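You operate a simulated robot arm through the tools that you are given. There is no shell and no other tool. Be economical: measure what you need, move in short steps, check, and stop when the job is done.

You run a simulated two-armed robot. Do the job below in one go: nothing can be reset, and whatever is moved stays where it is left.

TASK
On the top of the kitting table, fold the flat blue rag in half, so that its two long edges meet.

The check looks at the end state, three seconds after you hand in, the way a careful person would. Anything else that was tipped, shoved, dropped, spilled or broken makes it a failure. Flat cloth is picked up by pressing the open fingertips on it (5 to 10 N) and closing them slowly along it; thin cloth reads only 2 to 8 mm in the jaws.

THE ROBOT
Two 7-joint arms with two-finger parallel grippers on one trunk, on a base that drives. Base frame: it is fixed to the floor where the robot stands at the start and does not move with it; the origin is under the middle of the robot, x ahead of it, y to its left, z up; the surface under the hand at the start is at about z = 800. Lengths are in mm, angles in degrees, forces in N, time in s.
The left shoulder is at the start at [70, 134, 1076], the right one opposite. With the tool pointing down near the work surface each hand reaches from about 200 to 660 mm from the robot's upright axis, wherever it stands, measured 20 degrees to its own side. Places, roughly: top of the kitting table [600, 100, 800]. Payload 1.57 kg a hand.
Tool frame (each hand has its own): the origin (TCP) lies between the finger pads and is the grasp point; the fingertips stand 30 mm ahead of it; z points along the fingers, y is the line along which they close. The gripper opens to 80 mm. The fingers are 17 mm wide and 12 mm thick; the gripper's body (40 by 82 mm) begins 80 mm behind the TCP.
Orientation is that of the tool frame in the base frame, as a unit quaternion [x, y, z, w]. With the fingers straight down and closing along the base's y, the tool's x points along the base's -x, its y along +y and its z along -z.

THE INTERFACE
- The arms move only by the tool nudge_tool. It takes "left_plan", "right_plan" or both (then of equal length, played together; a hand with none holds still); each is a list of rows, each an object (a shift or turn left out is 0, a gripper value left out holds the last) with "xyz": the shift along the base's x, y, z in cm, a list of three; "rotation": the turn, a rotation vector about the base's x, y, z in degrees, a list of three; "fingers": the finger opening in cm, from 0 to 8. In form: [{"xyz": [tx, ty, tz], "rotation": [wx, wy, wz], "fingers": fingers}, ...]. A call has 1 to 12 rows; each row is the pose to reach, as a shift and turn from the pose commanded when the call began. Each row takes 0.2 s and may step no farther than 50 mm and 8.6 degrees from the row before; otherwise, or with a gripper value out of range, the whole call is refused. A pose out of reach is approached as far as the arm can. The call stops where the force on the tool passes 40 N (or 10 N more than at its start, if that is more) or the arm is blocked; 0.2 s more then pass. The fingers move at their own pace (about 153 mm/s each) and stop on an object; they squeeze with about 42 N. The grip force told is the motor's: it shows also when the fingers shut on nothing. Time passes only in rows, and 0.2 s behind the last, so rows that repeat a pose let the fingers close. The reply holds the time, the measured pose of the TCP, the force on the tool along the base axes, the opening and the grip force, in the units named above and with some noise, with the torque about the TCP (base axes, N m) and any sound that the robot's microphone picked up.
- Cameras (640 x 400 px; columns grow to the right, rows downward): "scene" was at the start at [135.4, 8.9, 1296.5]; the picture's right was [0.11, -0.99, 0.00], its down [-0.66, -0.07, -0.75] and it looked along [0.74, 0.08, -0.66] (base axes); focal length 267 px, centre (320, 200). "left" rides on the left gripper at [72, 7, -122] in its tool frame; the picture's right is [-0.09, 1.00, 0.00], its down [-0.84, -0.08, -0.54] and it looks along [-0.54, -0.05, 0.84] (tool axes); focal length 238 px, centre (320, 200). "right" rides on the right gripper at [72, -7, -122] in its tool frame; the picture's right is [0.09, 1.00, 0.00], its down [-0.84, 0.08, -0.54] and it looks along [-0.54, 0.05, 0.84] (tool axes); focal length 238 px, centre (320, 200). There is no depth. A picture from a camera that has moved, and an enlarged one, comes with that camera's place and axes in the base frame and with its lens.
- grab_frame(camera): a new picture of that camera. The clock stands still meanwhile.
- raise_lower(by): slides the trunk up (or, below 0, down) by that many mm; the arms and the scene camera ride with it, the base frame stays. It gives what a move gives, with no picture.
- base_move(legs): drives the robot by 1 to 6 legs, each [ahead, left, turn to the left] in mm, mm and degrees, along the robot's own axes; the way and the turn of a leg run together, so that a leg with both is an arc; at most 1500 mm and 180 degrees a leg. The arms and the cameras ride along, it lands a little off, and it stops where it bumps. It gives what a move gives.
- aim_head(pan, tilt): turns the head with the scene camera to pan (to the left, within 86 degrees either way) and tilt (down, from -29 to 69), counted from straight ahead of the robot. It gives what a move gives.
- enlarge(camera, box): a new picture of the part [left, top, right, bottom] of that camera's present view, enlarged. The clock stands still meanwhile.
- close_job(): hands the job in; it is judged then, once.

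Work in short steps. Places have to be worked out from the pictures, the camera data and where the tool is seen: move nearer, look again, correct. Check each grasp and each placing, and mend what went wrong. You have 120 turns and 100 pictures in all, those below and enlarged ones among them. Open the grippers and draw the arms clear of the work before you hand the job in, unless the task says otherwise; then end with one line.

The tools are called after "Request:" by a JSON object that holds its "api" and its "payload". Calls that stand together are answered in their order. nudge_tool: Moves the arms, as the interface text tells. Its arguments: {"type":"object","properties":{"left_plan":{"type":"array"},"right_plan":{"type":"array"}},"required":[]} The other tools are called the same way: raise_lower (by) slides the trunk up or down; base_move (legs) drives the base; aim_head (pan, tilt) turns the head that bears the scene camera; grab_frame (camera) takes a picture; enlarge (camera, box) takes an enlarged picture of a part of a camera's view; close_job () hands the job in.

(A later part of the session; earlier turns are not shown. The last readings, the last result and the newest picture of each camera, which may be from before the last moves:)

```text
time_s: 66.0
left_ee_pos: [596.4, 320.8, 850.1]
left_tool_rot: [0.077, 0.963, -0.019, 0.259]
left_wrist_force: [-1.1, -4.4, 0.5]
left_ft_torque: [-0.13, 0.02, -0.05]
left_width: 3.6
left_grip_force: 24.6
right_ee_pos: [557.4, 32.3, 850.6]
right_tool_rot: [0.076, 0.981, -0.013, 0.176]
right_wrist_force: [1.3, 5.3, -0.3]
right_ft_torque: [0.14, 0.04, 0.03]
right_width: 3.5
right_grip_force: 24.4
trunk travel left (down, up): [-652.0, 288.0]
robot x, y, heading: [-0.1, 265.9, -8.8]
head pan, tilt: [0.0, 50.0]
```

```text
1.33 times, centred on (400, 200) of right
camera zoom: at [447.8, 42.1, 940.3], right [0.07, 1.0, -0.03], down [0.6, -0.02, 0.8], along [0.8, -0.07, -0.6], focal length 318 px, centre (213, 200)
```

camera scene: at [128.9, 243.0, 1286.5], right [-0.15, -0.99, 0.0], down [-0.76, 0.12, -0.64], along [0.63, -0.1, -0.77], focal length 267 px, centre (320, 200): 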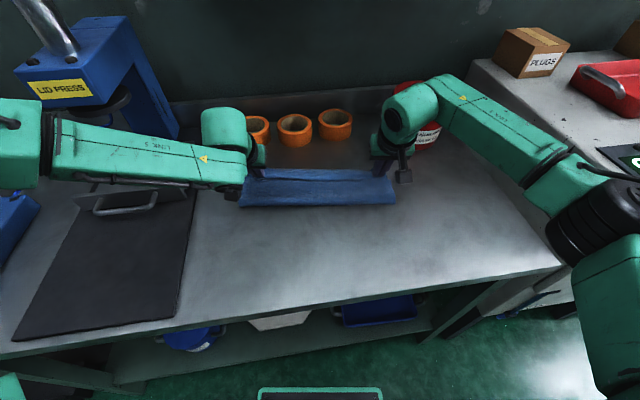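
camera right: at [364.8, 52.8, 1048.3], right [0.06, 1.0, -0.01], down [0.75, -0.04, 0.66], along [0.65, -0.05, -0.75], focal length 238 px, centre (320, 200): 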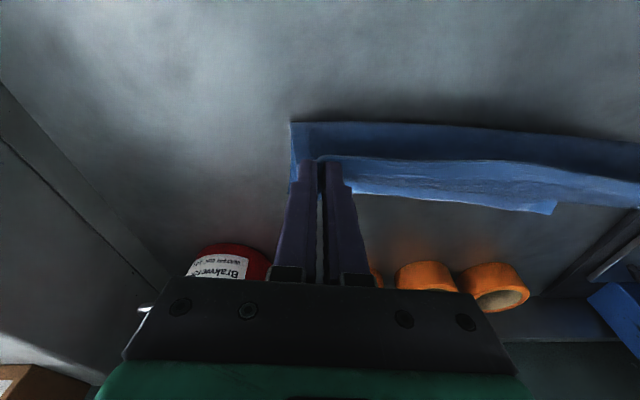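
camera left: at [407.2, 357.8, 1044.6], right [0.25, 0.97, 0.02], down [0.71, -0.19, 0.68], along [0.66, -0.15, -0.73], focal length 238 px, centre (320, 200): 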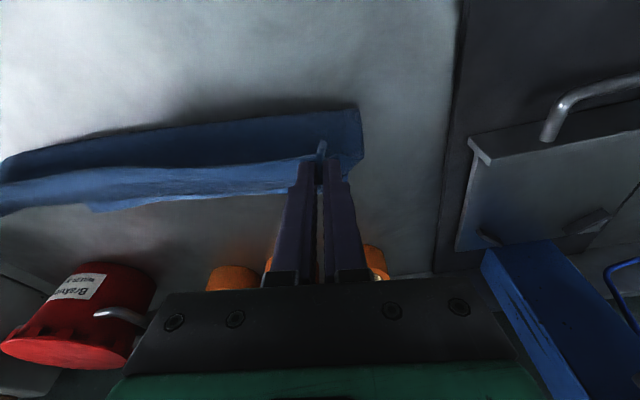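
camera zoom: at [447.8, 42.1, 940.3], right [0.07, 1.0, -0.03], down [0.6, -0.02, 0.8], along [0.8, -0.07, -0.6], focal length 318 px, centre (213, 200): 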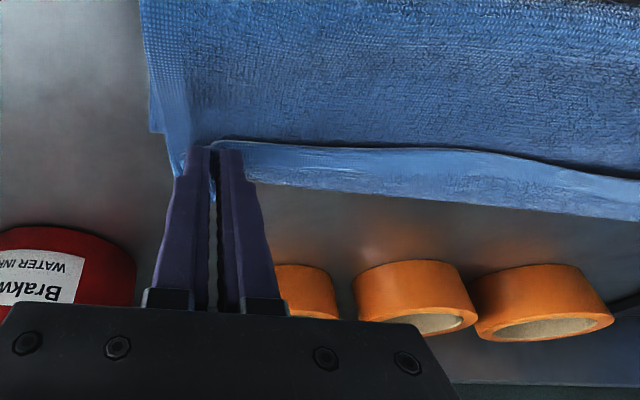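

The fold shape is good, but the whole rag slid about 40 mm forward during the move. The far edge is now near x 665 on the left and 612 on the right, so the carried edge is about 45 mm short. I lift a little and advance both hands slowly, with more tilt on the left.

Request:
{"api": "nudge_tool", "payload": {"left_plan": [{"xyz": [0, 0, 1], "rotation": [-0.2, -1, 0]}, {"xyz": [0.2, 0, 2], "rotation": [-0.3, -2, 0]}, {"xyz": [0.6, -0.1, 2.7], "rotation": [-0.5, -3, 0]}, {"xyz": [1, -0.2, 3], "rotation": [-0.6, -4, 0]}, {"xyz": [1.4, -0.2, 3], "rotation": [-0.8, -5, 0]}, {"xyz": [1.8, -0.3, 3], "rotation": [-0.9, -6, 0]}, {"xyz": [2.2, -0.3, 3], "rotation": [-1.1, -7, 0]}, {"xyz": [2.6, -0.4, 2.8], "rotation": [-1.3, -8, 0]}, {"xyz": [3, -0.4, 2.4], "rotation": [-1.4, -9, 0]}, {"xyz": [3.4, -0.5, 1.9], "rotation": [-1.6, -10, 0]}], "right_plan": [{"xyz": [0, 0, 1]}, {"xyz": [0.2, 0, 2]}, {"xyz": [0.6, -0.1, 2.7]}, {"xyz": [1, -0.2, 3]}, {"xyz": [1.4, -0.2, 3]}, {"xyz": [1.8, -0.3, 3]}, {"xyz": [2.2, -0.3, 3]}, {"xyz": [2.6, -0.4, 2.8]}, {"xyz": [3, -0.4, 2.4]}, {"xyz": [3.4, -0.5, 1.9]}]}}

Request:
{"api": "enlarge", "payload": {"camera": "left", "box": [0, 50, 480, 350]}}

Request:
{"api": "enlarge", "payload": {"camera": "right", "box": [160, 50, 640, 350]}}

Request:
{"api": "enlarge", "payload": {"camera": "scene", "box": [200, 110, 440, 260]}}

```text
time_s: 68.2
left_ee_pos: [629.4, 314.6, 870.9]
left_tool_rot: [0.074, 0.936, -0.026, 0.342]
left_wrist_force: [-1.3, -4.2, -0.7]
left_ft_torque: [-0.09, 0.02, -0.05]
left_width: 3.8
left_grip_force: 24.8
right_ee_pos: [591.6, 28.2, 870.1]
right_tool_rot: [0.076, 0.982, -0.012, 0.175]
right_wrist_force: [1.2, 4.4, -0.5]
right_ft_torque: [0.12, 0.01, 0.01]
right_width: 3.7
right_grip_force: 24.4
trunk travel left (down, up): [-652.0, 288.0]
robot x, y, heading: [2.9, 262.3, -8.9]
head pan, tilt: [0.0, 50.0]
```

```text
1.33 times, centred on (240, 200) of left
camera zoom: at [499.6, 342.0, 917.4], right [0.22, 0.97, 0.06], down [0.27, -0.12, 0.95], along [0.94, -0.2, -0.29], focal length 318 px, centre (427, 200)
```

zoom: 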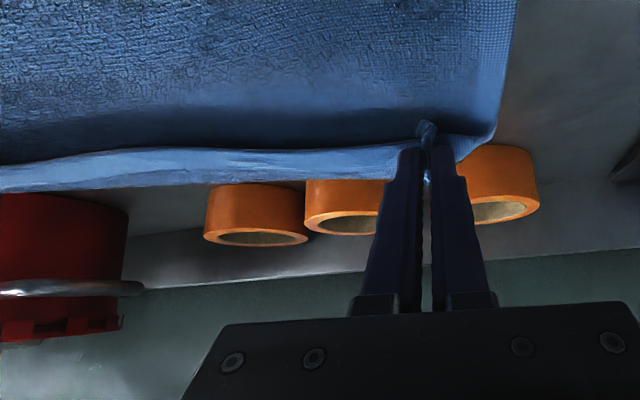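

```text
1.33 times, centred on (400, 200) of right
camera zoom: at [481.8, 37.3, 959.8], right [0.07, 1.0, -0.03], down [0.6, -0.02, 0.8], along [0.8, -0.07, -0.6], focal length 318 px, centre (213, 200)
```

zoom: 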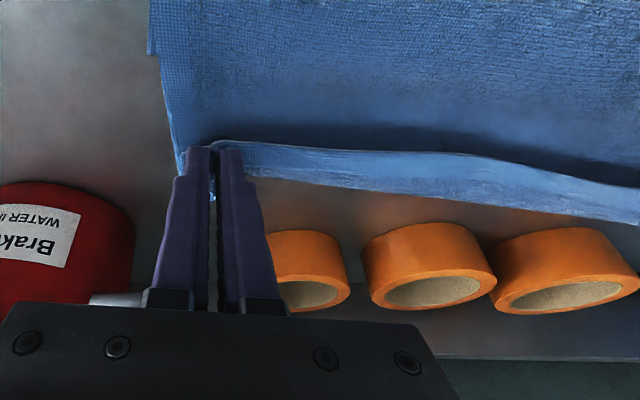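

```text
2.67 times, centred on (320, 185) of scene
camera zoom: at [129.0, 243.1, 1286.5], right [-0.15, -0.99, 0.0], down [-0.76, 0.12, -0.64], along [0.63, -0.1, -0.77], focal length 712 px, centre (320, 240)
```

zoom: 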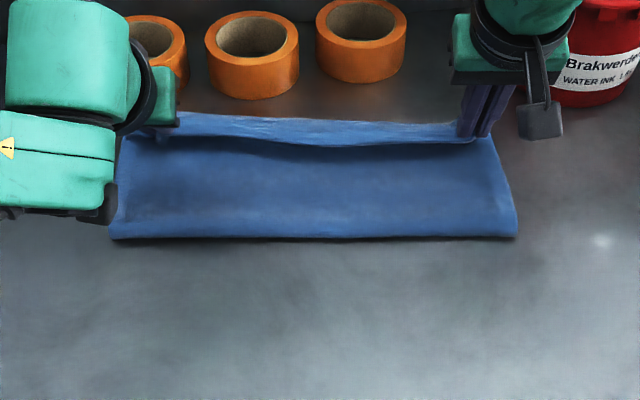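

Triangulating shows that the light strip is the carried hem itself in the air, so the far edge is hidden below it. By cloth length it should sit about 20 mm beyond the grips. I advance another 15 mm while lowering the edge onto the table.

Request:
{"api": "nudge_tool", "payload": {"left_plan": [{"xyz": [0.4, -0.1, 0], "rotation": [0, 0, 0]}, {"xyz": [0.8, -0.1, -0.3]}, {"xyz": [1.2, -0.2, -0.8]}, {"xyz": [1.5, -0.2, -1.4]}, {"xyz": [1.5, -0.2, -2]}, {"xyz": [1.5, -0.2, -2.6]}, {"xyz": [1.5, -0.2, -3.1]}], "right_plan": [{"xyz": [0.4, -0.1, 0], "rotation": [0, 0, 0]}, {"xyz": [0.8, -0.1, -0.3]}, {"xyz": [1.2, -0.2, -0.8]}, {"xyz": [1.5, -0.2, -1.4]}, {"xyz": [1.5, -0.2, -2]}, {"xyz": [1.5, -0.2, -2.6]}, {"xyz": [1.5, -0.2, -3.1]}]}}

Request:
{"api": "enlarge", "payload": {"camera": "left", "box": [0, 50, 480, 350]}}

Request:
{"api": "enlarge", "payload": {"camera": "right", "box": [160, 50, 640, 350]}}

Request:
{"api": "enlarge", "payload": {"camera": "scene", "box": [200, 110, 440, 260]}}

```text
time_s: 69.8
left_ee_pos: [635.9, 322.5, 847.2]
left_tool_rot: [0.074, 0.936, -0.026, 0.342]
left_wrist_force: [-1.3, -10.5, -0.2]
left_ft_torque: [-0.24, 0.05, -0.22]
left_width: 3.8
left_grip_force: 25.2
left hand out of reach, approached as far as the arm can: row 4, 5, 6, 7
right_ee_pos: [606.3, 26.2, 839.4]
right_tool_rot: [0.076, 0.981, -0.013, 0.177]
right_wrist_force: [2.1, 10.8, 0.7]
right_ft_torque: [0.34, -0.03, 0.13]
right_width: 3.7
right_grip_force: 24.2
trunk travel left (down, up): [-652.0, 288.0]
robot x, y, heading: [2.5, 262.8, -8.7]
head pan, tilt: [0.0, 50.0]
```

```text
1.33 times, centred on (240, 200) of left
camera zoom: at [506.0, 349.3, 893.5], right [0.23, 0.97, 0.06], down [0.27, -0.12, 0.95], along [0.94, -0.2, -0.29], focal length 318 px, centre (427, 200)
```

zoom: 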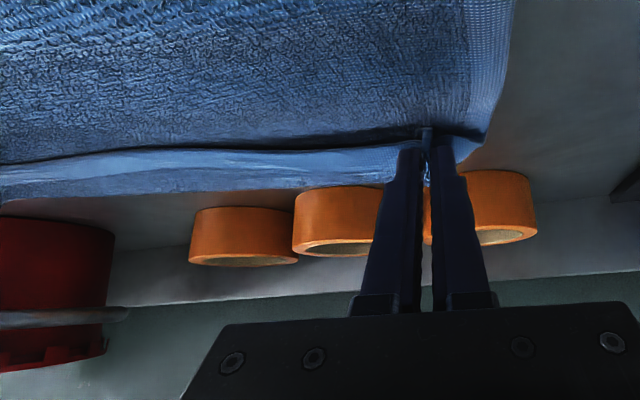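

```text
1.33 times, centred on (400, 200) of right
camera zoom: at [496.2, 36.1, 929.2], right [0.07, 1.0, -0.03], down [0.6, -0.02, 0.8], along [0.8, -0.07, -0.6], focal length 318 px, centre (213, 200)
```

zoom: 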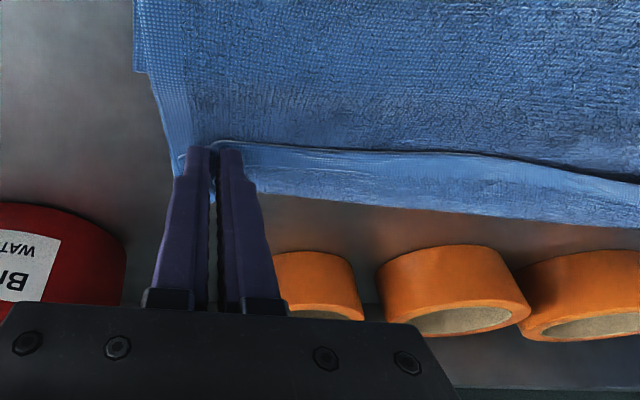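

```text
2.67 times, centred on (320, 185) of scene
camera zoom: at [128.5, 243.1, 1286.5], right [-0.15, -0.99, 0.0], down [-0.76, 0.12, -0.64], along [0.63, -0.1, -0.77], focal length 712 px, centre (320, 240)
```

zoom: 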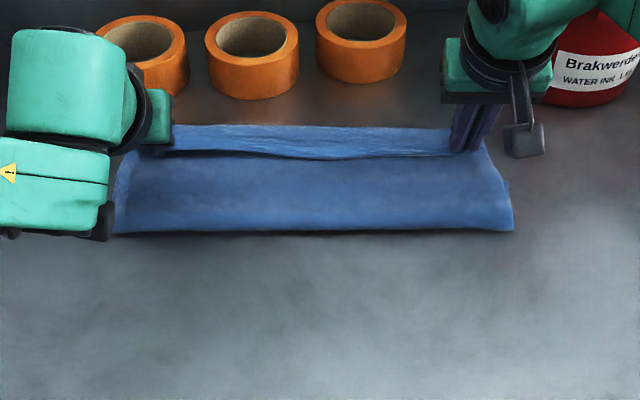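

The right hand is now at table height, and about 40 mm of the bottom layer's far edge shows beyond the carried edge. I release both, back the hands off along the fingers, and see how the cloth settles.

Request:
{"api": "nudge_tool", "payload": {"left_plan": [{"fingers": 1}, {"fingers": 2.5}, {"xyz": [0, 0, 0]}, {"xyz": [-0.3, 0, 2]}, {"xyz": [-1, 0, 5]}, {"xyz": [-4, 1.5, 8]}, {"xyz": [-7, 4, 10]}, {"xyz": [-10, 7, 11]}], "right_plan": [{"fingers": 1}, {"fingers": 2.5}, {"xyz": [0, 0, 0]}, {"xyz": [-0.3, 0, 2]}, {"xyz": [-1, 0, 5]}, {"xyz": [-4, -1.5, 8]}, {"xyz": [-7, -4, 10]}, {"xyz": [-10, -6, 11]}]}}

Request:
{"api": "enlarge", "payload": {"camera": "scene", "box": [200, 110, 440, 260]}}

Request:
{"api": "grab_frame", "payload": {"camera": "right"}}

Request:
{"api": "grab_frame", "payload": {"camera": "left"}}

```text
time_s: 71.6
left_ee_pos: [532.5, 391.5, 957.0]
left_tool_rot: [0.073, 0.936, -0.025, 0.344]
left_wrist_force: [-0.4, -0.2, -0.1]
left_ft_torque: [0.01, 0.0, -0.01]
left_width: 25.1
left_grip_force: 0.1
right_ee_pos: [504.6, -33.1, 950.6]
right_tool_rot: [0.076, 0.981, -0.013, 0.177]
right_wrist_force: [0.5, 0.4, 0.5]
right_ft_torque: [-0.02, -0.03, -0.02]
right_width: 25.0
right_grip_force: 0.1
trunk travel left (down, up): [-652.0, 288.0]
robot x, y, heading: [-1.1, 262.7, -8.8]
head pan, tilt: [0.0, 50.0]
```

```text
2.67 times, centred on (320, 185) of scene
camera zoom: at [125.4, 244.2, 1286.9], right [-0.15, -0.99, 0.0], down [-0.76, 0.12, -0.64], along [0.64, -0.1, -0.76], focal length 712 px, centre (320, 240)
```

zoom: 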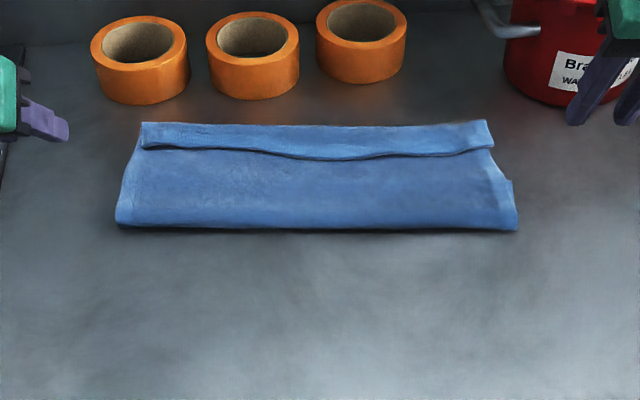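

```text
35 pictures are left
camera right: at [393.9, -23.6, 1040.1], right [0.07, 1.0, -0.03], down [0.6, -0.02, 0.8], along [0.8, -0.07, -0.6], focal length 238 px, centre (320, 200)
```

right: 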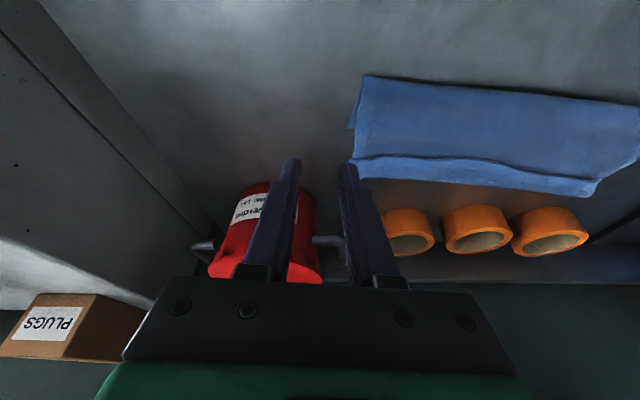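

```text
34 pictures are left
camera left: at [402.4, 419.5, 1003.8], right [0.22, 0.97, 0.06], down [0.27, -0.12, 0.95], along [0.94, -0.2, -0.29], focal length 238 px, centre (320, 200)
```

left: 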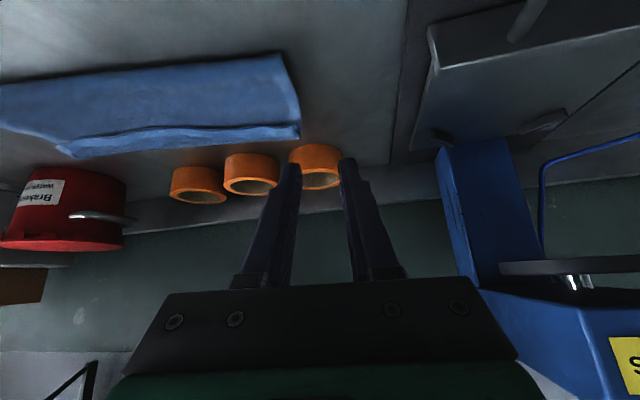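

The cloth lies in a neat folded strip. I zoom in to see whether the band along the far side is the bottom layer or a turned-back hem.

Request:
{"api": "enlarge", "payload": {"camera": "scene", "box": [240, 148, 320, 198]}}

Request:
{"api": "enlarge", "payload": {"camera": "scene", "box": [320, 148, 400, 198]}}

Request:
{"api": "enlarge", "payload": {"camera": "right", "box": [330, 60, 490, 200]}}

```text
8.00 times, centred on (280, 173) of scene
camera zoom: at [125.4, 244.2, 1286.9], right [-0.15, -0.99, 0.0], down [-0.76, 0.12, -0.64], along [0.64, -0.1, -0.76], focal length 2136 px, centre (640, 416)
```

zoom: 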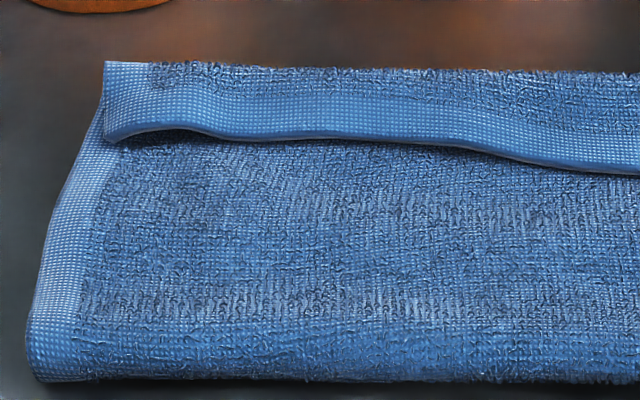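

```text
8.00 times, centred on (360, 173) of scene
camera zoom: at [125.4, 244.2, 1286.9], right [-0.15, -0.99, 0.0], down [-0.76, 0.12, -0.64], along [0.64, -0.1, -0.76], focal length 2136 px, centre (0, 416)
```

zoom: 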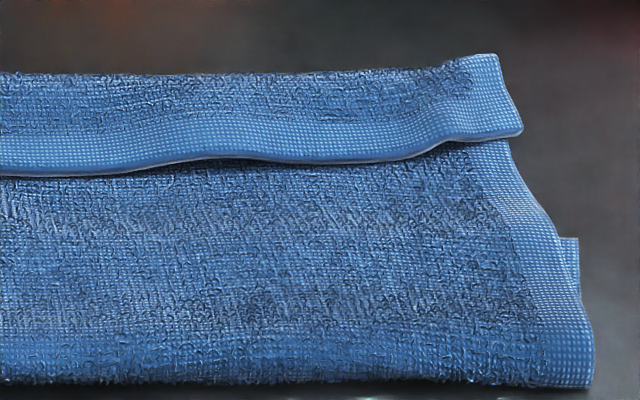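

```text
2.86 times, centred on (410, 130) of right
camera zoom: at [393.9, -23.6, 1040.1], right [0.07, 1.0, -0.03], down [0.6, -0.02, 0.8], along [0.8, -0.07, -0.6], focal length 681 px, centre (63, 400)
```

zoom: 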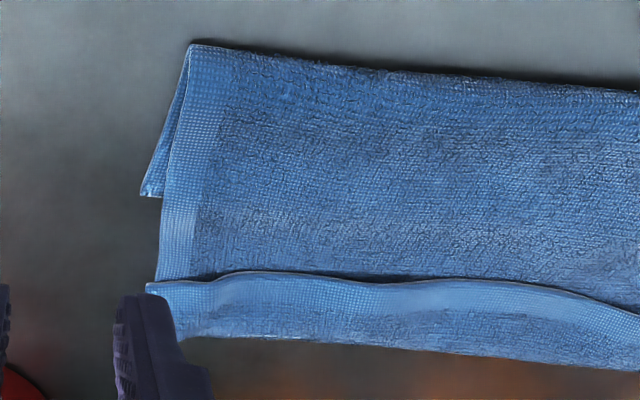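

The zoom explains it. The bottom layer never slid; its far-right corner still shows near (570,−6). The carried edge looped forward and its hem is turned back on top. A better method is to flatten the rag, pinch it on its mid-line at both ends and lift, so both halves hang with their edges together, then lay it down. First I need it nearer, so I go to pinch the current crease and drag the bundle toward me.

Request:
{"api": "nudge_tool", "payload": {"left_plan": [{"xyz": [0.7, -1, 0], "rotation": [0.6, 4, 0]}, {"xyz": [1.5, -2, -2], "rotation": [1.2, 8, 0]}, {"xyz": [2.3, -3.2, -4], "rotation": [1.9, 12, 0]}, {"xyz": [3.1, -4.4, -6.5], "rotation": [2.5, 16, 0]}, {"xyz": [4.1, -5.7, -9], "rotation": [3.1, 19.8, 0]}, {"xyz": [4.1, -5.7, -10.7], "rotation": [3.1, 19.8, 0]}], "right_plan": [{"xyz": [0.4, 1.2, -2]}, {"xyz": [0.8, 2.4, -4]}, {"xyz": [1.2, 3.6, -6]}, {"xyz": [1.6, 4.8, -8]}, {"xyz": [2, 6, -9]}, {"xyz": [2, 6, -10.1]}]}}

Request:
{"api": "grab_frame", "payload": {"camera": "left"}}

Request:
{"api": "grab_frame", "payload": {"camera": "right"}}

```text
time_s: 73.0
left_ee_pos: [576.2, 337.1, 849.3]
left_tool_rot: [0.077, 0.982, -0.012, 0.174]
left_wrist_force: [0.2, 0.0, -0.2]
left_ft_torque: [0.01, -0.01, -0.03]
left_width: 24.9
left_grip_force: 0.0
right_ee_pos: [525.7, 26.2, 847.7]
right_tool_rot: [0.076, 0.981, -0.013, 0.177]
right_wrist_force: [0.0, -0.1, 0.3]
right_ft_torque: [0.01, 0.0, 0.02]
right_width: 25.1
right_grip_force: 0.0
trunk travel left (down, up): [-652.0, 288.0]
robot x, y, heading: [-1.7, 265.2, -8.9]
head pan, tilt: [0.0, 50.0]
```

```text
30 pictures are left
camera left: at [470.3, 359.8, 939.2], right [0.24, 0.97, 0.03], down [0.58, -0.17, 0.8], along [0.78, -0.17, -0.6], focal length 238 px, centre (320, 200)
```

left: 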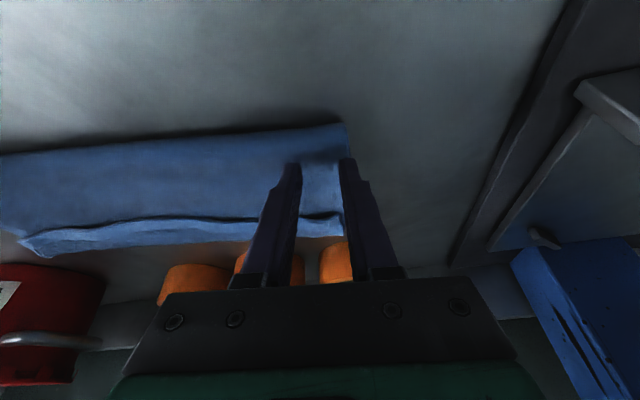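

```text
29 pictures are left
camera right: at [416.2, 34.9, 937.4], right [0.07, 1.0, -0.03], down [0.6, -0.02, 0.8], along [0.8, -0.07, -0.6], focal length 238 px, centre (320, 200)
```

right: 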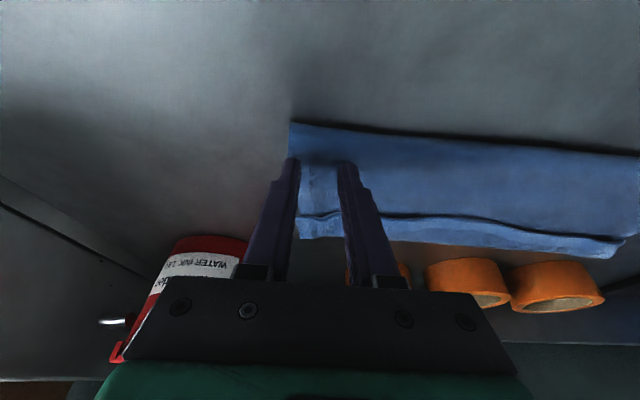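

The hands are about 10 mm inside the crease corners. I press down on both.

Request:
{"api": "nudge_tool", "payload": {"left_plan": [{"xyz": [-0.2, -0.4, -0.7]}, {"xyz": [-0.2, -0.4, -1.2]}], "right_plan": [{"xyz": [-0.3, 0.4, -0.7]}, {"xyz": [-0.3, 0.4, -1.2]}]}}

```text
time_s: 73.6
left_ee_pos: [575.2, 332.5, 838.6]
left_tool_rot: [0.077, 0.981, -0.012, 0.176]
left_wrist_force: [-0.2, -0.6, 0.0]
left_ft_torque: [0.02, -0.03, -0.01]
left_width: 25.0
left_grip_force: 0.0
right_ee_pos: [523.1, 29.9, 837.8]
right_tool_rot: [0.077, 0.981, -0.013, 0.178]
right_wrist_force: [0.8, 0.2, 4.2]
right_ft_torque: [0.01, -0.01, 0.02]
right_width: 24.8
right_grip_force: 0.1
trunk travel left (down, up): [-652.0, 288.0]
robot x, y, heading: [-0.6, 257.5, -9.1]
head pan, tilt: [0.0, 50.0]
```

I press slightly more and close both.

Request:
{"api": "nudge_tool", "payload": {"left_plan": [{"xyz": [0, 0, -0.2]}, {"xyz": [0, 0, -0.4]}, {"xyz": [0, 0, -0.4], "fingers": 2.1}, {"xyz": [0, 0, -0.4], "fingers": 1.7}, {"xyz": [0, 0, -0.4], "fingers": 1.3}, {"xyz": [0, 0, -0.4], "fingers": 0.9}, {"xyz": [0, 0, -0.4], "fingers": 0.5}, {"xyz": [0, 0, -0.4], "fingers": 0.2}, {"xyz": [0, 0, -0.4], "fingers": 0}, {"xyz": [0, 0, -0.4], "fingers": 0}], "right_plan": [{"xyz": [0, 0, -0.1]}, {"xyz": [0, 0, -0.2]}, {"xyz": [0, 0, -0.2], "fingers": 2.1}, {"xyz": [0, 0, -0.2], "fingers": 1.7}, {"xyz": [0, 0, -0.2], "fingers": 1.3}, {"xyz": [0, 0, -0.2], "fingers": 0.9}, {"xyz": [0, 0, -0.2], "fingers": 0.5}, {"xyz": [0, 0, -0.2], "fingers": 0.2}, {"xyz": [0, 0, -0.2], "fingers": 0}, {"xyz": [0, 0, -0.2], "fingers": 0}]}}

```text
time_s: 75.8
left_ee_pos: [572.1, 332.2, 834.8]
left_tool_rot: [0.077, 0.981, -0.012, 0.176]
left_wrist_force: [0.3, -5.0, 13.9]
left_ft_torque: [-0.21, -0.09, 0.04]
left_width: 3.7
left_grip_force: 24.4
right_ee_pos: [521.3, 30.0, 836.1]
right_tool_rot: [0.076, 0.981, -0.012, 0.177]
right_wrist_force: [0.8, 5.1, 6.7]
right_ft_torque: [0.17, -0.06, 0.04]
right_width: 3.0
right_grip_force: 24.5
trunk travel left (down, up): [-652.0, 288.0]
robot x, y, heading: [2.9, 264.4, -8.7]
head pan, tilt: [0.0, 50.0]
```

Both hold. I drag the bundle straight back toward the robot by 85 mm, just off the table.

Request:
{"api": "nudge_tool", "payload": {"left_plan": [{"xyz": [-0.2, 0, 0.5]}, {"xyz": [-1, 0.15, 0.5]}, {"xyz": [-2, 0.3, 0.5]}, {"xyz": [-3, 0.45, 0.5]}, {"xyz": [-4, 0.6, 0.5]}, {"xyz": [-5, 0.75, 0.5]}, {"xyz": [-6, 0.9, 0.5]}, {"xyz": [-7, 1.05, 0.5]}, {"xyz": [-8, 1.2, 0.5]}, {"xyz": [-8.5, 1.3, 0.4]}, {"xyz": [-8.5, 1.3, 0.2]}], "right_plan": [{"xyz": [-0.2, 0, 0.4]}, {"xyz": [-1, 0.15, 0.4]}, {"xyz": [-2, 0.3, 0.4]}, {"xyz": [-3, 0.45, 0.4]}, {"xyz": [-4, 0.6, 0.4]}, {"xyz": [-5, 0.75, 0.4]}, {"xyz": [-6, 0.9, 0.4]}, {"xyz": [-7, 1.05, 0.4]}, {"xyz": [-8, 1.2, 0.4]}, {"xyz": [-8.5, 1.3, 0.3]}, {"xyz": [-8.5, 1.3, 0.1]}]}}

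Request:
{"api": "enlarge", "payload": {"camera": "scene", "box": [200, 130, 440, 280]}}

```text
time_s: 78.2
left_ee_pos: [488.3, 343.6, 836.8]
left_tool_rot: [0.078, 0.981, -0.013, 0.176]
left_wrist_force: [-0.4, -4.6, 5.6]
left_ft_torque: [-0.18, -0.06, 0.03]
left_width: 3.6
left_grip_force: 24.5
right_ee_pos: [437.6, 42.8, 836.4]
right_tool_rot: [0.076, 0.981, -0.013, 0.177]
right_wrist_force: [1.2, 3.5, 5.2]
right_ft_torque: [0.15, -0.04, 0.05]
right_width: 3.5
right_grip_force: 24.7
trunk travel left (down, up): [-652.0, 288.0]
robot x, y, heading: [2.1, 260.7, -8.7]
head pan, tilt: [0.0, 50.0]
```

```text
2.67 times, centred on (320, 205) of scene
camera zoom: at [126.8, 243.3, 1286.9], right [-0.15, -0.99, 0.0], down [-0.76, 0.12, -0.64], along [0.64, -0.1, -0.77], focal length 712 px, centre (320, 187)
```

zoom: 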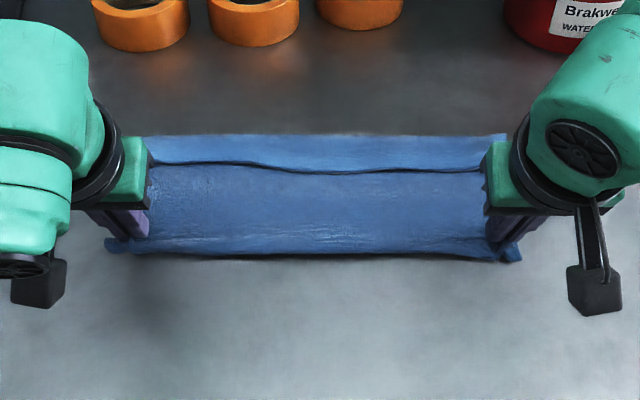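

The bundle is about 85 mm nearer. I release the crease and move both hands over the turned-back hem near its corners, about (590,326) and (543,27).

Request:
{"api": "nudge_tool", "payload": {"left_plan": [{"fingers": 1.2}, {"fingers": 2.5}, {"xyz": [0, 0, 2]}, {"xyz": [0, 0, 5]}, {"xyz": [3, -0.5, 6]}, {"xyz": [6.5, -1, 5]}, {"xyz": [10.2, -1.7, 4]}, {"xyz": [10.2, -1.7, 1.6]}], "right_plan": [{"fingers": 1.2}, {"fingers": 2.5}, {"xyz": [0, 0, 2]}, {"xyz": [0, 0, 5]}, {"xyz": [3, -0.5, 6]}, {"xyz": [6.5, -1, 5]}, {"xyz": [10.5, -1.6, 4]}, {"xyz": [10.5, -1.6, 1.6]}]}}

Request:
{"api": "enlarge", "payload": {"camera": "left", "box": [160, 80, 480, 280]}}

Request:
{"api": "enlarge", "payload": {"camera": "right", "box": [160, 80, 480, 280]}}

```text
time_s: 80.0
left_ee_pos: [593.0, 327.5, 850.7]
left_tool_rot: [0.077, 0.981, -0.012, 0.175]
left_wrist_force: [-0.5, -0.5, 0.4]
left_ft_torque: [0.0, -0.05, 0.01]
left_width: 24.9
left_grip_force: 0.0
right_ee_pos: [543.8, 25.2, 852.5]
right_tool_rot: [0.076, 0.981, -0.013, 0.177]
right_wrist_force: [-0.1, 1.0, 0.6]
right_ft_torque: [-0.03, 0.02, -0.03]
right_width: 25.1
right_grip_force: 0.0
trunk travel left (down, up): [-652.0, 288.0]
robot x, y, heading: [1.7, 259.3, -8.9]
head pan, tilt: [0.0, 50.0]
```

```text
2.00 times, centred on (320, 180) of left
camera zoom: at [486.6, 351.1, 940.4], right [0.24, 0.97, 0.03], down [0.58, -0.17, 0.8], along [0.78, -0.17, -0.6], focal length 477 px, centre (320, 240)
```

zoom: 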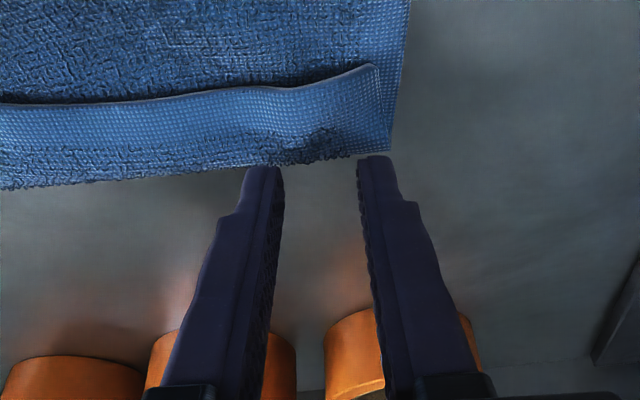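

```text
2.00 times, centred on (320, 180) of right
camera zoom: at [433.2, 35.3, 942.2], right [0.07, 1.0, -0.03], down [0.6, -0.02, 0.8], along [0.8, -0.07, -0.6], focal length 477 px, centre (320, 240)
```

zoom: 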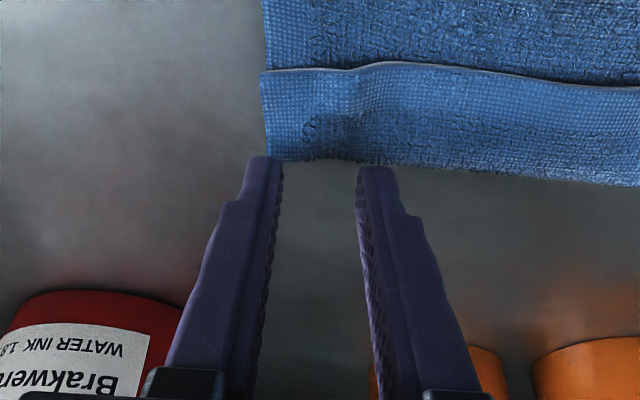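

The hem edge is slightly nearer than the fingers: left x about 575, right x about 521. I shift back and press lightly onto the strip.

Request:
{"api": "nudge_tool", "payload": {"left_plan": [{"xyz": [-1.0, 0, 0]}, {"xyz": [-1.1, 0, -0.6]}, {"xyz": [-1.1, 0, -1.2]}], "right_plan": [{"xyz": [-1.6, 0.4, 0]}, {"xyz": [-1.7, 0.4, -0.7]}, {"xyz": [-1.7, 0.4, -1.4]}]}}

```text
time_s: 80.8
left_ee_pos: [580.3, 329.2, 838.5]
left_tool_rot: [0.077, 0.981, -0.012, 0.175]
left_wrist_force: [0.2, 0.2, 1.2]
left_ft_torque: [-0.03, -0.02, 0.0]
left_width: 24.8
left_grip_force: 0.1
right_ee_pos: [525.8, 30.2, 839.2]
right_tool_rot: [0.077, 0.981, -0.013, 0.176]
right_wrist_force: [-0.5, 0.4, 1.4]
right_ft_torque: [0.01, -0.01, -0.01]
right_width: 24.9
right_grip_force: 0.1
trunk travel left (down, up): [-652.0, 288.0]
robot x, y, heading: [1.0, 264.2, -8.9]
head pan, tilt: [0.0, 50.0]
```

I press 2 mm more, close slowly, and lift slightly to check.

Request:
{"api": "nudge_tool", "payload": {"left_plan": [{"xyz": [0, 0, -0.2]}, {"xyz": [0, 0, -0.2], "fingers": 2.1}, {"xyz": [0, 0, -0.2], "fingers": 1.7}, {"xyz": [0, 0, -0.2], "fingers": 1.3}, {"xyz": [0, 0, -0.2], "fingers": 0.9}, {"xyz": [0, 0, -0.2], "fingers": 0.5}, {"xyz": [0, 0, -0.2], "fingers": 0.2}, {"xyz": [0, 0, -0.2], "fingers": 0}, {"xyz": [0, 0, -0.2], "fingers": 0}, {"xyz": [0, 0, 1]}, {"xyz": [-0.5, 0, 2.5]}], "right_plan": [{"xyz": [0, 0, -0.2]}, {"xyz": [0, 0, -0.2], "fingers": 2.1}, {"xyz": [0, 0, -0.2], "fingers": 1.7}, {"xyz": [0, 0, -0.2], "fingers": 1.3}, {"xyz": [0, 0, -0.2], "fingers": 0.9}, {"xyz": [0, 0, -0.2], "fingers": 0.5}, {"xyz": [0, 0, -0.2], "fingers": 0.2}, {"xyz": [0, 0, -0.2], "fingers": 0}, {"xyz": [0, 0, -0.2], "fingers": 0}, {"xyz": [0, 0, 1]}, {"xyz": [-0.5, 0, 2.5]}]}}

Request:
{"api": "enlarge", "payload": {"camera": "left", "box": [0, 40, 480, 280]}}

Request:
{"api": "enlarge", "payload": {"camera": "right", "box": [160, 40, 640, 280]}}

```text
time_s: 83.2
left_ee_pos: [575.1, 327.8, 864.4]
left_tool_rot: [0.078, 0.982, -0.013, 0.174]
left_wrist_force: [-0.4, -0.2, 0.1]
left_ft_torque: [0.0, -0.02, 0.01]
left_width: 3.0
left_grip_force: 23.9
right_ee_pos: [520.9, 32.2, 862.0]
right_tool_rot: [0.076, 0.981, -0.012, 0.176]
right_wrist_force: [-0.2, 1.5, -0.4]
right_ft_torque: [0.01, -0.01, 0.06]
right_width: 3.9
right_grip_force: 25.3
trunk travel left (down, up): [-652.0, 288.0]
robot x, y, heading: [1.7, 263.4, -8.7]
head pan, tilt: [0.0, 50.0]
```

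```text
1.33 times, centred on (240, 160) of left
camera zoom: at [467.8, 351.2, 954.2], right [0.24, 0.97, 0.04], down [0.58, -0.17, 0.8], along [0.78, -0.17, -0.6], focal length 318 px, centre (427, 253)
```

zoom: 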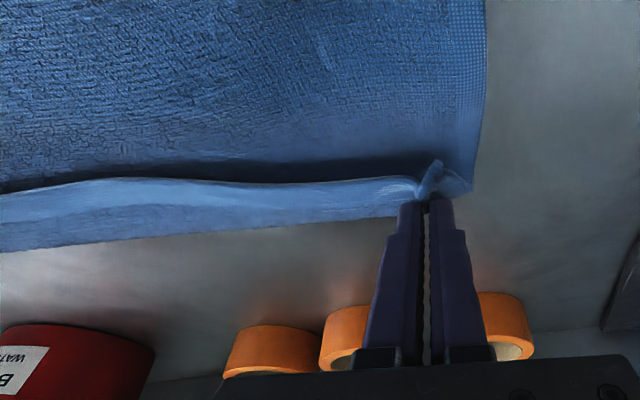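

```text
1.33 times, centred on (400, 160) of right
camera zoom: at [410.7, 40.9, 952.8], right [0.07, 1.0, -0.03], down [0.6, -0.02, 0.8], along [0.8, -0.07, -0.6], focal length 318 px, centre (213, 253)
```

zoom: 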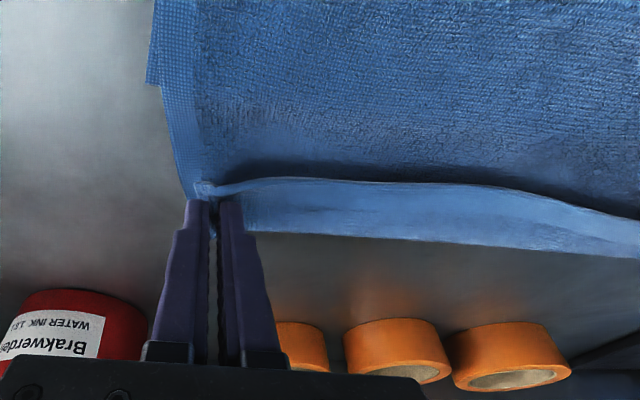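

Both corners of the hem are held. To lay the rag flat at a good place, I lift the whole cloth with the trunk so it hangs free below the hands.

Request:
{"api": "raise_lower", "payload": {"by": 215}}

Request:
{"api": "grab_frame", "payload": {"camera": "scene"}}

```text
time_s: 85.5
left_ee_pos: [575.8, 327.6, 1078.5]
left_tool_rot: [0.077, 0.981, -0.012, 0.176]
left_wrist_force: [-0.1, -0.8, -0.5]
left_ft_torque: [-0.03, -0.01, 0.01]
left_width: 2.7
left_grip_force: 24.3
right_ee_pos: [522.4, 31.5, 1077.1]
right_tool_rot: [0.076, 0.981, -0.013, 0.176]
right_wrist_force: [0.0, 0.5, -0.5]
right_ft_torque: [0.01, 0.0, 0.0]
right_width: 3.8
right_grip_force: 25.1
trunk travel left (down, up): [-867.0, 73.0]
robot x, y, heading: [-3.0, 262.5, -8.8]
head pan, tilt: [0.0, 50.0]
```

```text
23 pictures are left
camera scene: at [128.6, 243.0, 1501.5], right [-0.15, -0.99, 0.0], down [-0.76, 0.12, -0.64], along [0.63, -0.1, -0.77], focal length 267 px, centre (320, 200)
```

scene: 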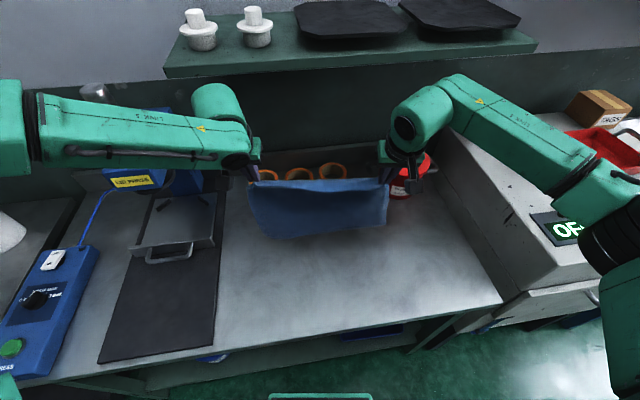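

The cloth hangs straight with its lower edge just on the table at about x 550. I move it 40 mm forward so the laid-out rag will stay on the table.

Request:
{"api": "nudge_tool", "payload": {"left_plan": [{"xyz": [1, -0.15, 1], "rotation": [-0.2, -1.5, 0]}, {"xyz": [2, -0.3, 1], "rotation": [-0.5, -3, 0]}, {"xyz": [3, -0.45, 1], "rotation": [-0.7, -4.5, 0]}, {"xyz": [4, -0.6, 1], "rotation": [-0.9, -6, 0]}, {"xyz": [4, -0.6, 0], "rotation": [-0.9, -6, 0]}], "right_plan": [{"xyz": [1, -0.15, 1]}, {"xyz": [2, -0.3, 1]}, {"xyz": [3, -0.45, 1]}, {"xyz": [4, -0.6, 1]}, {"xyz": [4, -0.6, 0]}]}}

Request:
{"api": "raise_lower", "payload": {"by": -20}}

```text
time_s: 86.7
left_ee_pos: [614.7, 320.5, 1079.9]
left_tool_rot: [0.077, 0.971, -0.016, 0.226]
left_wrist_force: [-2.0, -0.7, -0.6]
left_ft_torque: [-0.05, 0.0, 0.02]
left_width: 2.8
left_grip_force: 23.8
right_ee_pos: [562.5, 25.1, 1076.1]
right_tool_rot: [0.076, 0.982, -0.012, 0.175]
right_wrist_force: [1.2, 1.0, -0.5]
right_ft_torque: [0.01, 0.0, 0.03]
right_width: 3.8
right_grip_force: 24.5
trunk travel left (down, up): [-867.0, 73.0]
robot x, y, heading: [-0.1, 264.6, -8.8]
head pan, tilt: [0.0, 50.0]
```

```text
time_s: 87.4
left_ee_pos: [615.2, 321.1, 1058.5]
left_tool_rot: [0.077, 0.971, -0.016, 0.226]
left_wrist_force: [-0.1, -1.1, -0.4]
left_ft_torque: [-0.05, 0.0, -0.01]
left_width: 3.0
left_grip_force: 23.8
right_ee_pos: [563.2, 25.0, 1057.3]
right_tool_rot: [0.077, 0.981, -0.013, 0.176]
right_wrist_force: [-0.8, 1.1, 0.1]
right_ft_torque: [0.06, 0.0, 0.01]
right_width: 4.0
right_grip_force: 24.5
trunk travel left (down, up): [-847.0, 93.0]
robot x, y, heading: [-1.5, 262.1, -9.0]
head pan, tilt: [0.0, 50.0]
```

Now I lay it down: moving back and down together, easing the tilt.

Request:
{"api": "nudge_tool", "payload": {"left_plan": [{"xyz": [-0.9, 0.14, -0.9], "rotation": [0.2, 1.2, 0]}, {"xyz": [-1.8, 0.3, -1.8], "rotation": [0.4, 2.5, 0]}, {"xyz": [-2.7, 0.4, -2.7], "rotation": [0.6, 4, 0]}, {"xyz": [-3.6, 0.55, -3.6], "rotation": [0.8, 5, 0]}, {"xyz": [-4.5, 0.7, -4.5], "rotation": [1, 6.5, 0]}, {"xyz": [-5.4, 0.8, -5.4], "rotation": [1.2, 8, 0]}, {"xyz": [-6.3, 0.95, -6.3], "rotation": [1.4, 9, 0]}, {"xyz": [-7.2, 1.1, -7.2], "rotation": [1.6, 10.5, 0]}, {"xyz": [-8.1, 1.2, -8.1], "rotation": [1.9, 12, 0]}, {"xyz": [-9, 1.35, -9], "rotation": [2.2, 14, 0]}, {"xyz": [-10, 1.5, -10], "rotation": [2.5, 16, 0]}, {"xyz": [-11, 1.65, -11], "rotation": [2.8, 18, 0]}], "right_plan": [{"xyz": [-0.9, 0.14, -0.9], "rotation": [0.1, 0.8, 0]}, {"xyz": [-1.8, 0.3, -1.8], "rotation": [0.3, 1.7, 0]}, {"xyz": [-2.7, 0.4, -2.7], "rotation": [0.4, 2.5, 0]}, {"xyz": [-3.6, 0.55, -3.6], "rotation": [0.5, 3.4, 0]}, {"xyz": [-4.5, 0.7, -4.5], "rotation": [0.7, 4.3, 0]}, {"xyz": [-5.4, 0.8, -5.4], "rotation": [0.8, 5.2, 0]}, {"xyz": [-6.3, 0.95, -6.3], "rotation": [1, 6, 0]}, {"xyz": [-7.2, 1.1, -7.2], "rotation": [1.1, 7, 0]}, {"xyz": [-8.1, 1.2, -8.1], "rotation": [1.3, 8, 0]}, {"xyz": [-9, 1.35, -9], "rotation": [1.5, 9.5, 0]}, {"xyz": [-10, 1.5, -10], "rotation": [1.7, 11, 0]}, {"xyz": [-11, 1.65, -11], "rotation": [1.9, 12, 0]}]}}

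Request:
{"api": "nudge_tool", "payload": {"left_plan": [{"xyz": [-1, 0.15, -0.3], "rotation": [0.2, 1.2, 0]}, {"xyz": [-2, 0.3, -0.6], "rotation": [0.4, 2.5, 0]}, {"xyz": [-3, 0.45, -0.9], "rotation": [0.6, 4, 0]}, {"xyz": [-4, 0.6, -1.2], "rotation": [0.8, 5, 0]}, {"xyz": [-5, 0.75, -1.5], "rotation": [1.1, 7, 0]}, {"xyz": [-6, 0.9, -1.8], "rotation": [1.2, 8, 0]}], "right_plan": [{"xyz": [-1, 0.15, -0.3], "rotation": [0.2, 1.2, 0]}, {"xyz": [-2, 0.3, -0.6], "rotation": [0.4, 2.5, 0]}, {"xyz": [-3, 0.45, -0.9], "rotation": [0.6, 4, 0]}, {"xyz": [-4, 0.6, -1.2], "rotation": [0.8, 5, 0]}, {"xyz": [-5, 0.75, -1.5], "rotation": [1.1, 7, 0]}, {"xyz": [-6, 0.9, -1.8], "rotation": [1.2, 8, 0]}]}}

Request:
{"api": "raise_lower", "payload": {"by": -50}}

```text
time_s: 90.0
left_ee_pos: [500.6, 344.7, 954.7]
left_tool_rot: [0.078, 0.995, -0.004, 0.069]
left_wrist_force: [0.0, -3.9, -0.7]
left_ft_torque: [-0.16, 0.01, 0.02]
left_width: 2.6
left_grip_force: 23.9
left hand out of reach, approached as far as the arm can: row 11, 12
right_ee_pos: [451.0, 41.4, 946.9]
right_tool_rot: [0.078, 0.994, -0.005, 0.072]
right_wrist_force: [0.0, 4.4, -0.5]
right_ft_torque: [0.13, -0.04, 0.02]
right_width: 4.0
right_grip_force: 24.9
trunk travel left (down, up): [-847.0, 93.0]
robot x, y, heading: [2.5, 266.3, -8.9]
head pan, tilt: [0.0, 50.0]
```

```text
time_s: 91.4
left_ee_pos: [440.6, 353.0, 937.8]
left_tool_rot: [0.078, 0.997, 0.002, -0.001]
left_wrist_force: [-0.9, -3.4, 0.3]
left_ft_torque: [-0.15, 0.01, 0.05]
left_width: 2.7
left_grip_force: 24.2
right_ee_pos: [391.9, 48.7, 928.8]
right_tool_rot: [0.078, 0.997, 0.0, 0.001]
right_wrist_force: [0.7, 3.3, 0.2]
right_ft_torque: [0.13, -0.03, 0.0]
right_width: 3.9
right_grip_force: 24.7
trunk travel left (down, up): [-847.0, 93.0]
robot x, y, heading: [-1.9, 263.0, -9.0]
head pan, tilt: [0.0, 50.0]
```

```text
time_s: 92.3
left_ee_pos: [440.0, 352.9, 888.1]
left_tool_rot: [0.078, 0.997, 0.001, 0.0]
left_wrist_force: [-0.2, -2.9, 0.4]
left_ft_torque: [-0.13, -0.01, 0.01]
left_width: 2.6
left_grip_force: 24.6
right_ee_pos: [392.7, 50.7, 879.8]
right_tool_rot: [0.078, 0.997, 0.0, 0.001]
right_wrist_force: [0.4, 3.8, -0.1]
right_ft_torque: [0.11, -0.05, 0.02]
right_width: 3.8
right_grip_force: 24.6
trunk travel left (down, up): [-797.0, 143.0]
robot x, y, heading: [-1.4, 263.1, -8.9]
head pan, tilt: [0.0, 50.0]
```

It is going well. I finish the last 6 cm back and down to the table.

Request:
{"api": "nudge_tool", "payload": {"left_plan": [{"xyz": [-1, 0.15, -0.8]}, {"xyz": [-2, 0.3, -1.6]}, {"xyz": [-3, 0.45, -2.4]}, {"xyz": [-4, 0.6, -3.2]}, {"xyz": [-5, 0.75, -4]}, {"xyz": [-6, 0.9, -4.6]}, {"xyz": [-6.4, 1, -5]}], "right_plan": [{"xyz": [-1, 0.15, -0.6]}, {"xyz": [-2, 0.3, -1.3]}, {"xyz": [-3, 0.45, -2]}, {"xyz": [-4, 0.6, -2.7]}, {"xyz": [-5, 0.75, -3.4]}, {"xyz": [-6, 0.9, -3.9]}, {"xyz": [-6.4, 1, -4.2]}]}}

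Request:
{"api": "enlarge", "payload": {"camera": "scene", "box": [180, 120, 460, 295]}}

```text
time_s: 93.9
left_ee_pos: [375.7, 366.7, 841.2]
left_tool_rot: [0.078, 0.997, 0.0, 0.001]
left_wrist_force: [-0.3, -6.2, 0.2]
left_ft_torque: [-0.19, 0.01, -0.01]
left_width: 2.6
left_grip_force: 23.8
left hand out of reach, approached as far as the arm can: row 6, 7
right_ee_pos: [328.8, 60.3, 838.0]
right_tool_rot: [0.078, 0.997, 0.001, 0.001]
right_wrist_force: [1.4, 6.1, 0.4]
right_ft_torque: [0.2, -0.07, 0.0]
right_width: 3.9
right_grip_force: 24.7
trunk travel left (down, up): [-797.0, 143.0]
robot x, y, heading: [-1.1, 262.1, -8.9]
head pan, tilt: [0.0, 50.0]
```

```text
2.29 times, centred on (320, 208) of scene
camera zoom: at [128.3, 243.1, 1431.6], right [-0.15, -0.99, 0.0], down [-0.76, 0.12, -0.64], along [0.64, -0.1, -0.77], focal length 610 px, centre (320, 183)
```

zoom: 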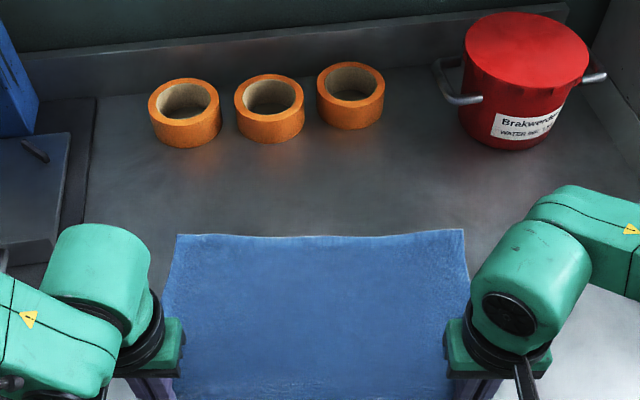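

The rag is flat again, with far corners near (596,351) and (548,−6). I release, lift the hands up and outward, and view the whole rag.

Request:
{"api": "nudge_tool", "payload": {"left_plan": [{"xyz": [0, 0.2, -0.4]}, {"xyz": [0, 0.2, -0.4], "fingers": 1.2}, {"xyz": [0, 0.2, -0.4], "fingers": 2.5}, {"xyz": [0, 0.2, -0.4]}, {"xyz": [0, 0, 3]}, {"xyz": [2, 2, 7]}, {"xyz": [4, 6, 10]}, {"xyz": [5, 10, 11]}], "right_plan": [{"xyz": [0, 0, -0.1]}, {"xyz": [0, 0, -0.1], "fingers": 1.2}, {"xyz": [0, 0, -0.1], "fingers": 2.5}, {"xyz": [0, 0, -0.1]}, {"xyz": [0, 0, 3]}, {"xyz": [2, -2, 7]}, {"xyz": [4, -6, 10]}, {"xyz": [5, -10, 11]}]}}

Request:
{"api": "enlarge", "payload": {"camera": "scene", "box": [200, 160, 440, 310]}}

```text
refused: row 7 steps farther than a row can; nothing moved
```

```text
2.67 times, centred on (320, 235) of scene
camera zoom: at [128.3, 243.1, 1431.6], right [-0.15, -0.99, 0.0], down [-0.76, 0.12, -0.64], along [0.64, -0.1, -0.77], focal length 712 px, centre (320, 107)
```

zoom: 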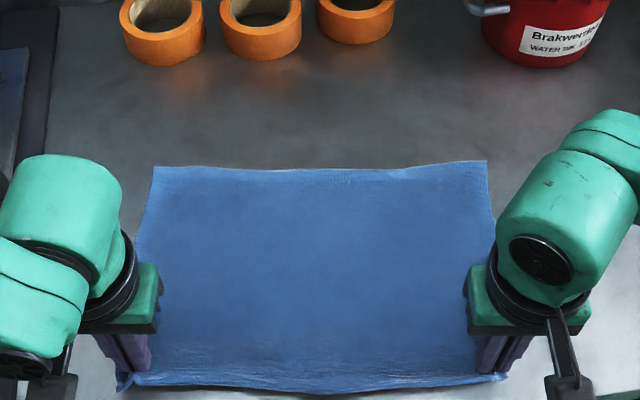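

The release was refused because one step was too long. I repeat it with smaller steps.

Request:
{"api": "nudge_tool", "payload": {"left_plan": [{"xyz": [0, 0.2, -0.4]}, {"xyz": [0, 0.2, -0.4], "fingers": 1.2}, {"xyz": [0, 0.2, -0.4], "fingers": 2.5}, {"xyz": [0, 0.2, -0.4]}, {"xyz": [0, 0, 3]}, {"xyz": [1.5, 1.5, 6]}, {"xyz": [3, 4.5, 8]}, {"xyz": [4.5, 7.5, 10]}, {"xyz": [6, 10, 11]}], "right_plan": [{"xyz": [0, 0, -0.1]}, {"xyz": [0, 0, -0.1], "fingers": 1.2}, {"xyz": [0, 0, -0.1], "fingers": 2.5}, {"xyz": [0, 0, -0.1]}, {"xyz": [0, 0, 3]}, {"xyz": [1.5, -1.5, 6]}, {"xyz": [3, -4.5, 8]}, {"xyz": [4.5, -7.5, 10]}, {"xyz": [6, -10, 11]}]}}

Request:
{"api": "enlarge", "payload": {"camera": "scene", "box": [200, 160, 440, 310]}}

```text
time_s: 95.9
left_ee_pos: [434.9, 468.0, 951.6]
left_tool_rot: [0.079, 0.997, 0.001, -0.001]
left_wrist_force: [-0.8, 0.1, 0.9]
left_ft_torque: [-0.02, 0.02, 0.02]
left_width: 25.1
left_grip_force: 0.1
right_ee_pos: [386.1, -41.5, 950.0]
right_tool_rot: [0.077, 0.997, 0.0, 0.001]
right_wrist_force: [0.6, -0.8, 0.3]
right_ft_torque: [-0.01, -0.01, 0.06]
right_width: 24.9
right_grip_force: 0.0
trunk travel left (down, up): [-797.0, 143.0]
robot x, y, heading: [0.9, 266.4, -8.7]
head pan, tilt: [0.0, 50.0]
```

```text
2.67 times, centred on (320, 235) of scene
camera zoom: at [129.1, 243.4, 1431.5], right [-0.15, -0.99, 0.0], down [-0.76, 0.12, -0.64], along [0.63, -0.1, -0.77], focal length 712 px, centre (320, 107)
```

zoom: 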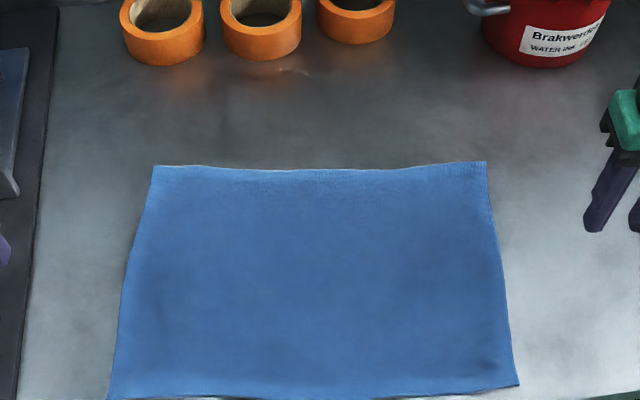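

The rag is flat: corners (597,353), (549,−6), (313,39) and (356,393), so the mid-line ends are at about (476,373) and (431,17). I turn both hands 90° so they close across the mid-line, and hover over points 14 mm inside each end.

Request:
{"api": "nudge_tool", "payload": {"left_plan": [{"xyz": [0, 0, 0], "rotation": [0, 0, -8]}, {"rotation": [0, 0, -16]}, {"rotation": [0, 0, -24]}, {"rotation": [0, 0, -32]}, {"rotation": [0, 0, -40]}, {"rotation": [0, 0, -48]}, {"rotation": [0, 0, -56]}, {"rotation": [0, 0, -64]}, {"xyz": [1, -2, -1], "rotation": [0, 0, -72]}, {"xyz": [2, -5, -2], "rotation": [0, 0, -80]}, {"xyz": [3, -8, -3.5], "rotation": [0, 0, -88]}, {"xyz": [3.9, -10.9, -5], "rotation": [0, 0, -90]}], "right_plan": [{"rotation": [0, 0, 8]}, {"rotation": [0, 0, 16]}, {"rotation": [0, 0, 24]}, {"rotation": [0, 0, 32]}, {"rotation": [0, 0, 40]}, {"rotation": [0, 0, 48]}, {"rotation": [0, 0, 56]}, {"rotation": [0, 0, 64]}, {"xyz": [1, 2, -1], "rotation": [0, 0, 72]}, {"xyz": [2, 4, -2], "rotation": [0, 0, 80]}, {"xyz": [3.5, 6, -3.5], "rotation": [0, 0, 88]}, {"xyz": [4.7, 7.2, -5], "rotation": [0, 0, 90]}]}}

```text
time_s: 98.5
left_ee_pos: [475.7, 355.3, 900.1]
left_tool_rot: [0.762, 0.648, 0.001, 0.0]
left_wrist_force: [-0.2, 0.0, -0.1]
left_ft_torque: [0.03, 0.0, 0.02]
left_width: 25.1
left_grip_force: 0.0
right_ee_pos: [278.5, 130.5, 841.7]
right_tool_rot: [-0.637, 0.77, -0.027, 0.022]
right_wrist_force: [0.4, 0.8, 0.5]
right_ft_torque: [0.0, 0.02, -0.01]
right_width: 24.8
right_grip_force: 0.0
right hand out of reach, approached as far as the arm can: row 3, 4, 5, 6, 7, 8, 9, 10, 11, 12
trunk travel left (down, up): [-797.0, 143.0]
robot x, y, heading: [0.9, 265.8, -9.0]
head pan, tilt: [0.0, 50.0]
```

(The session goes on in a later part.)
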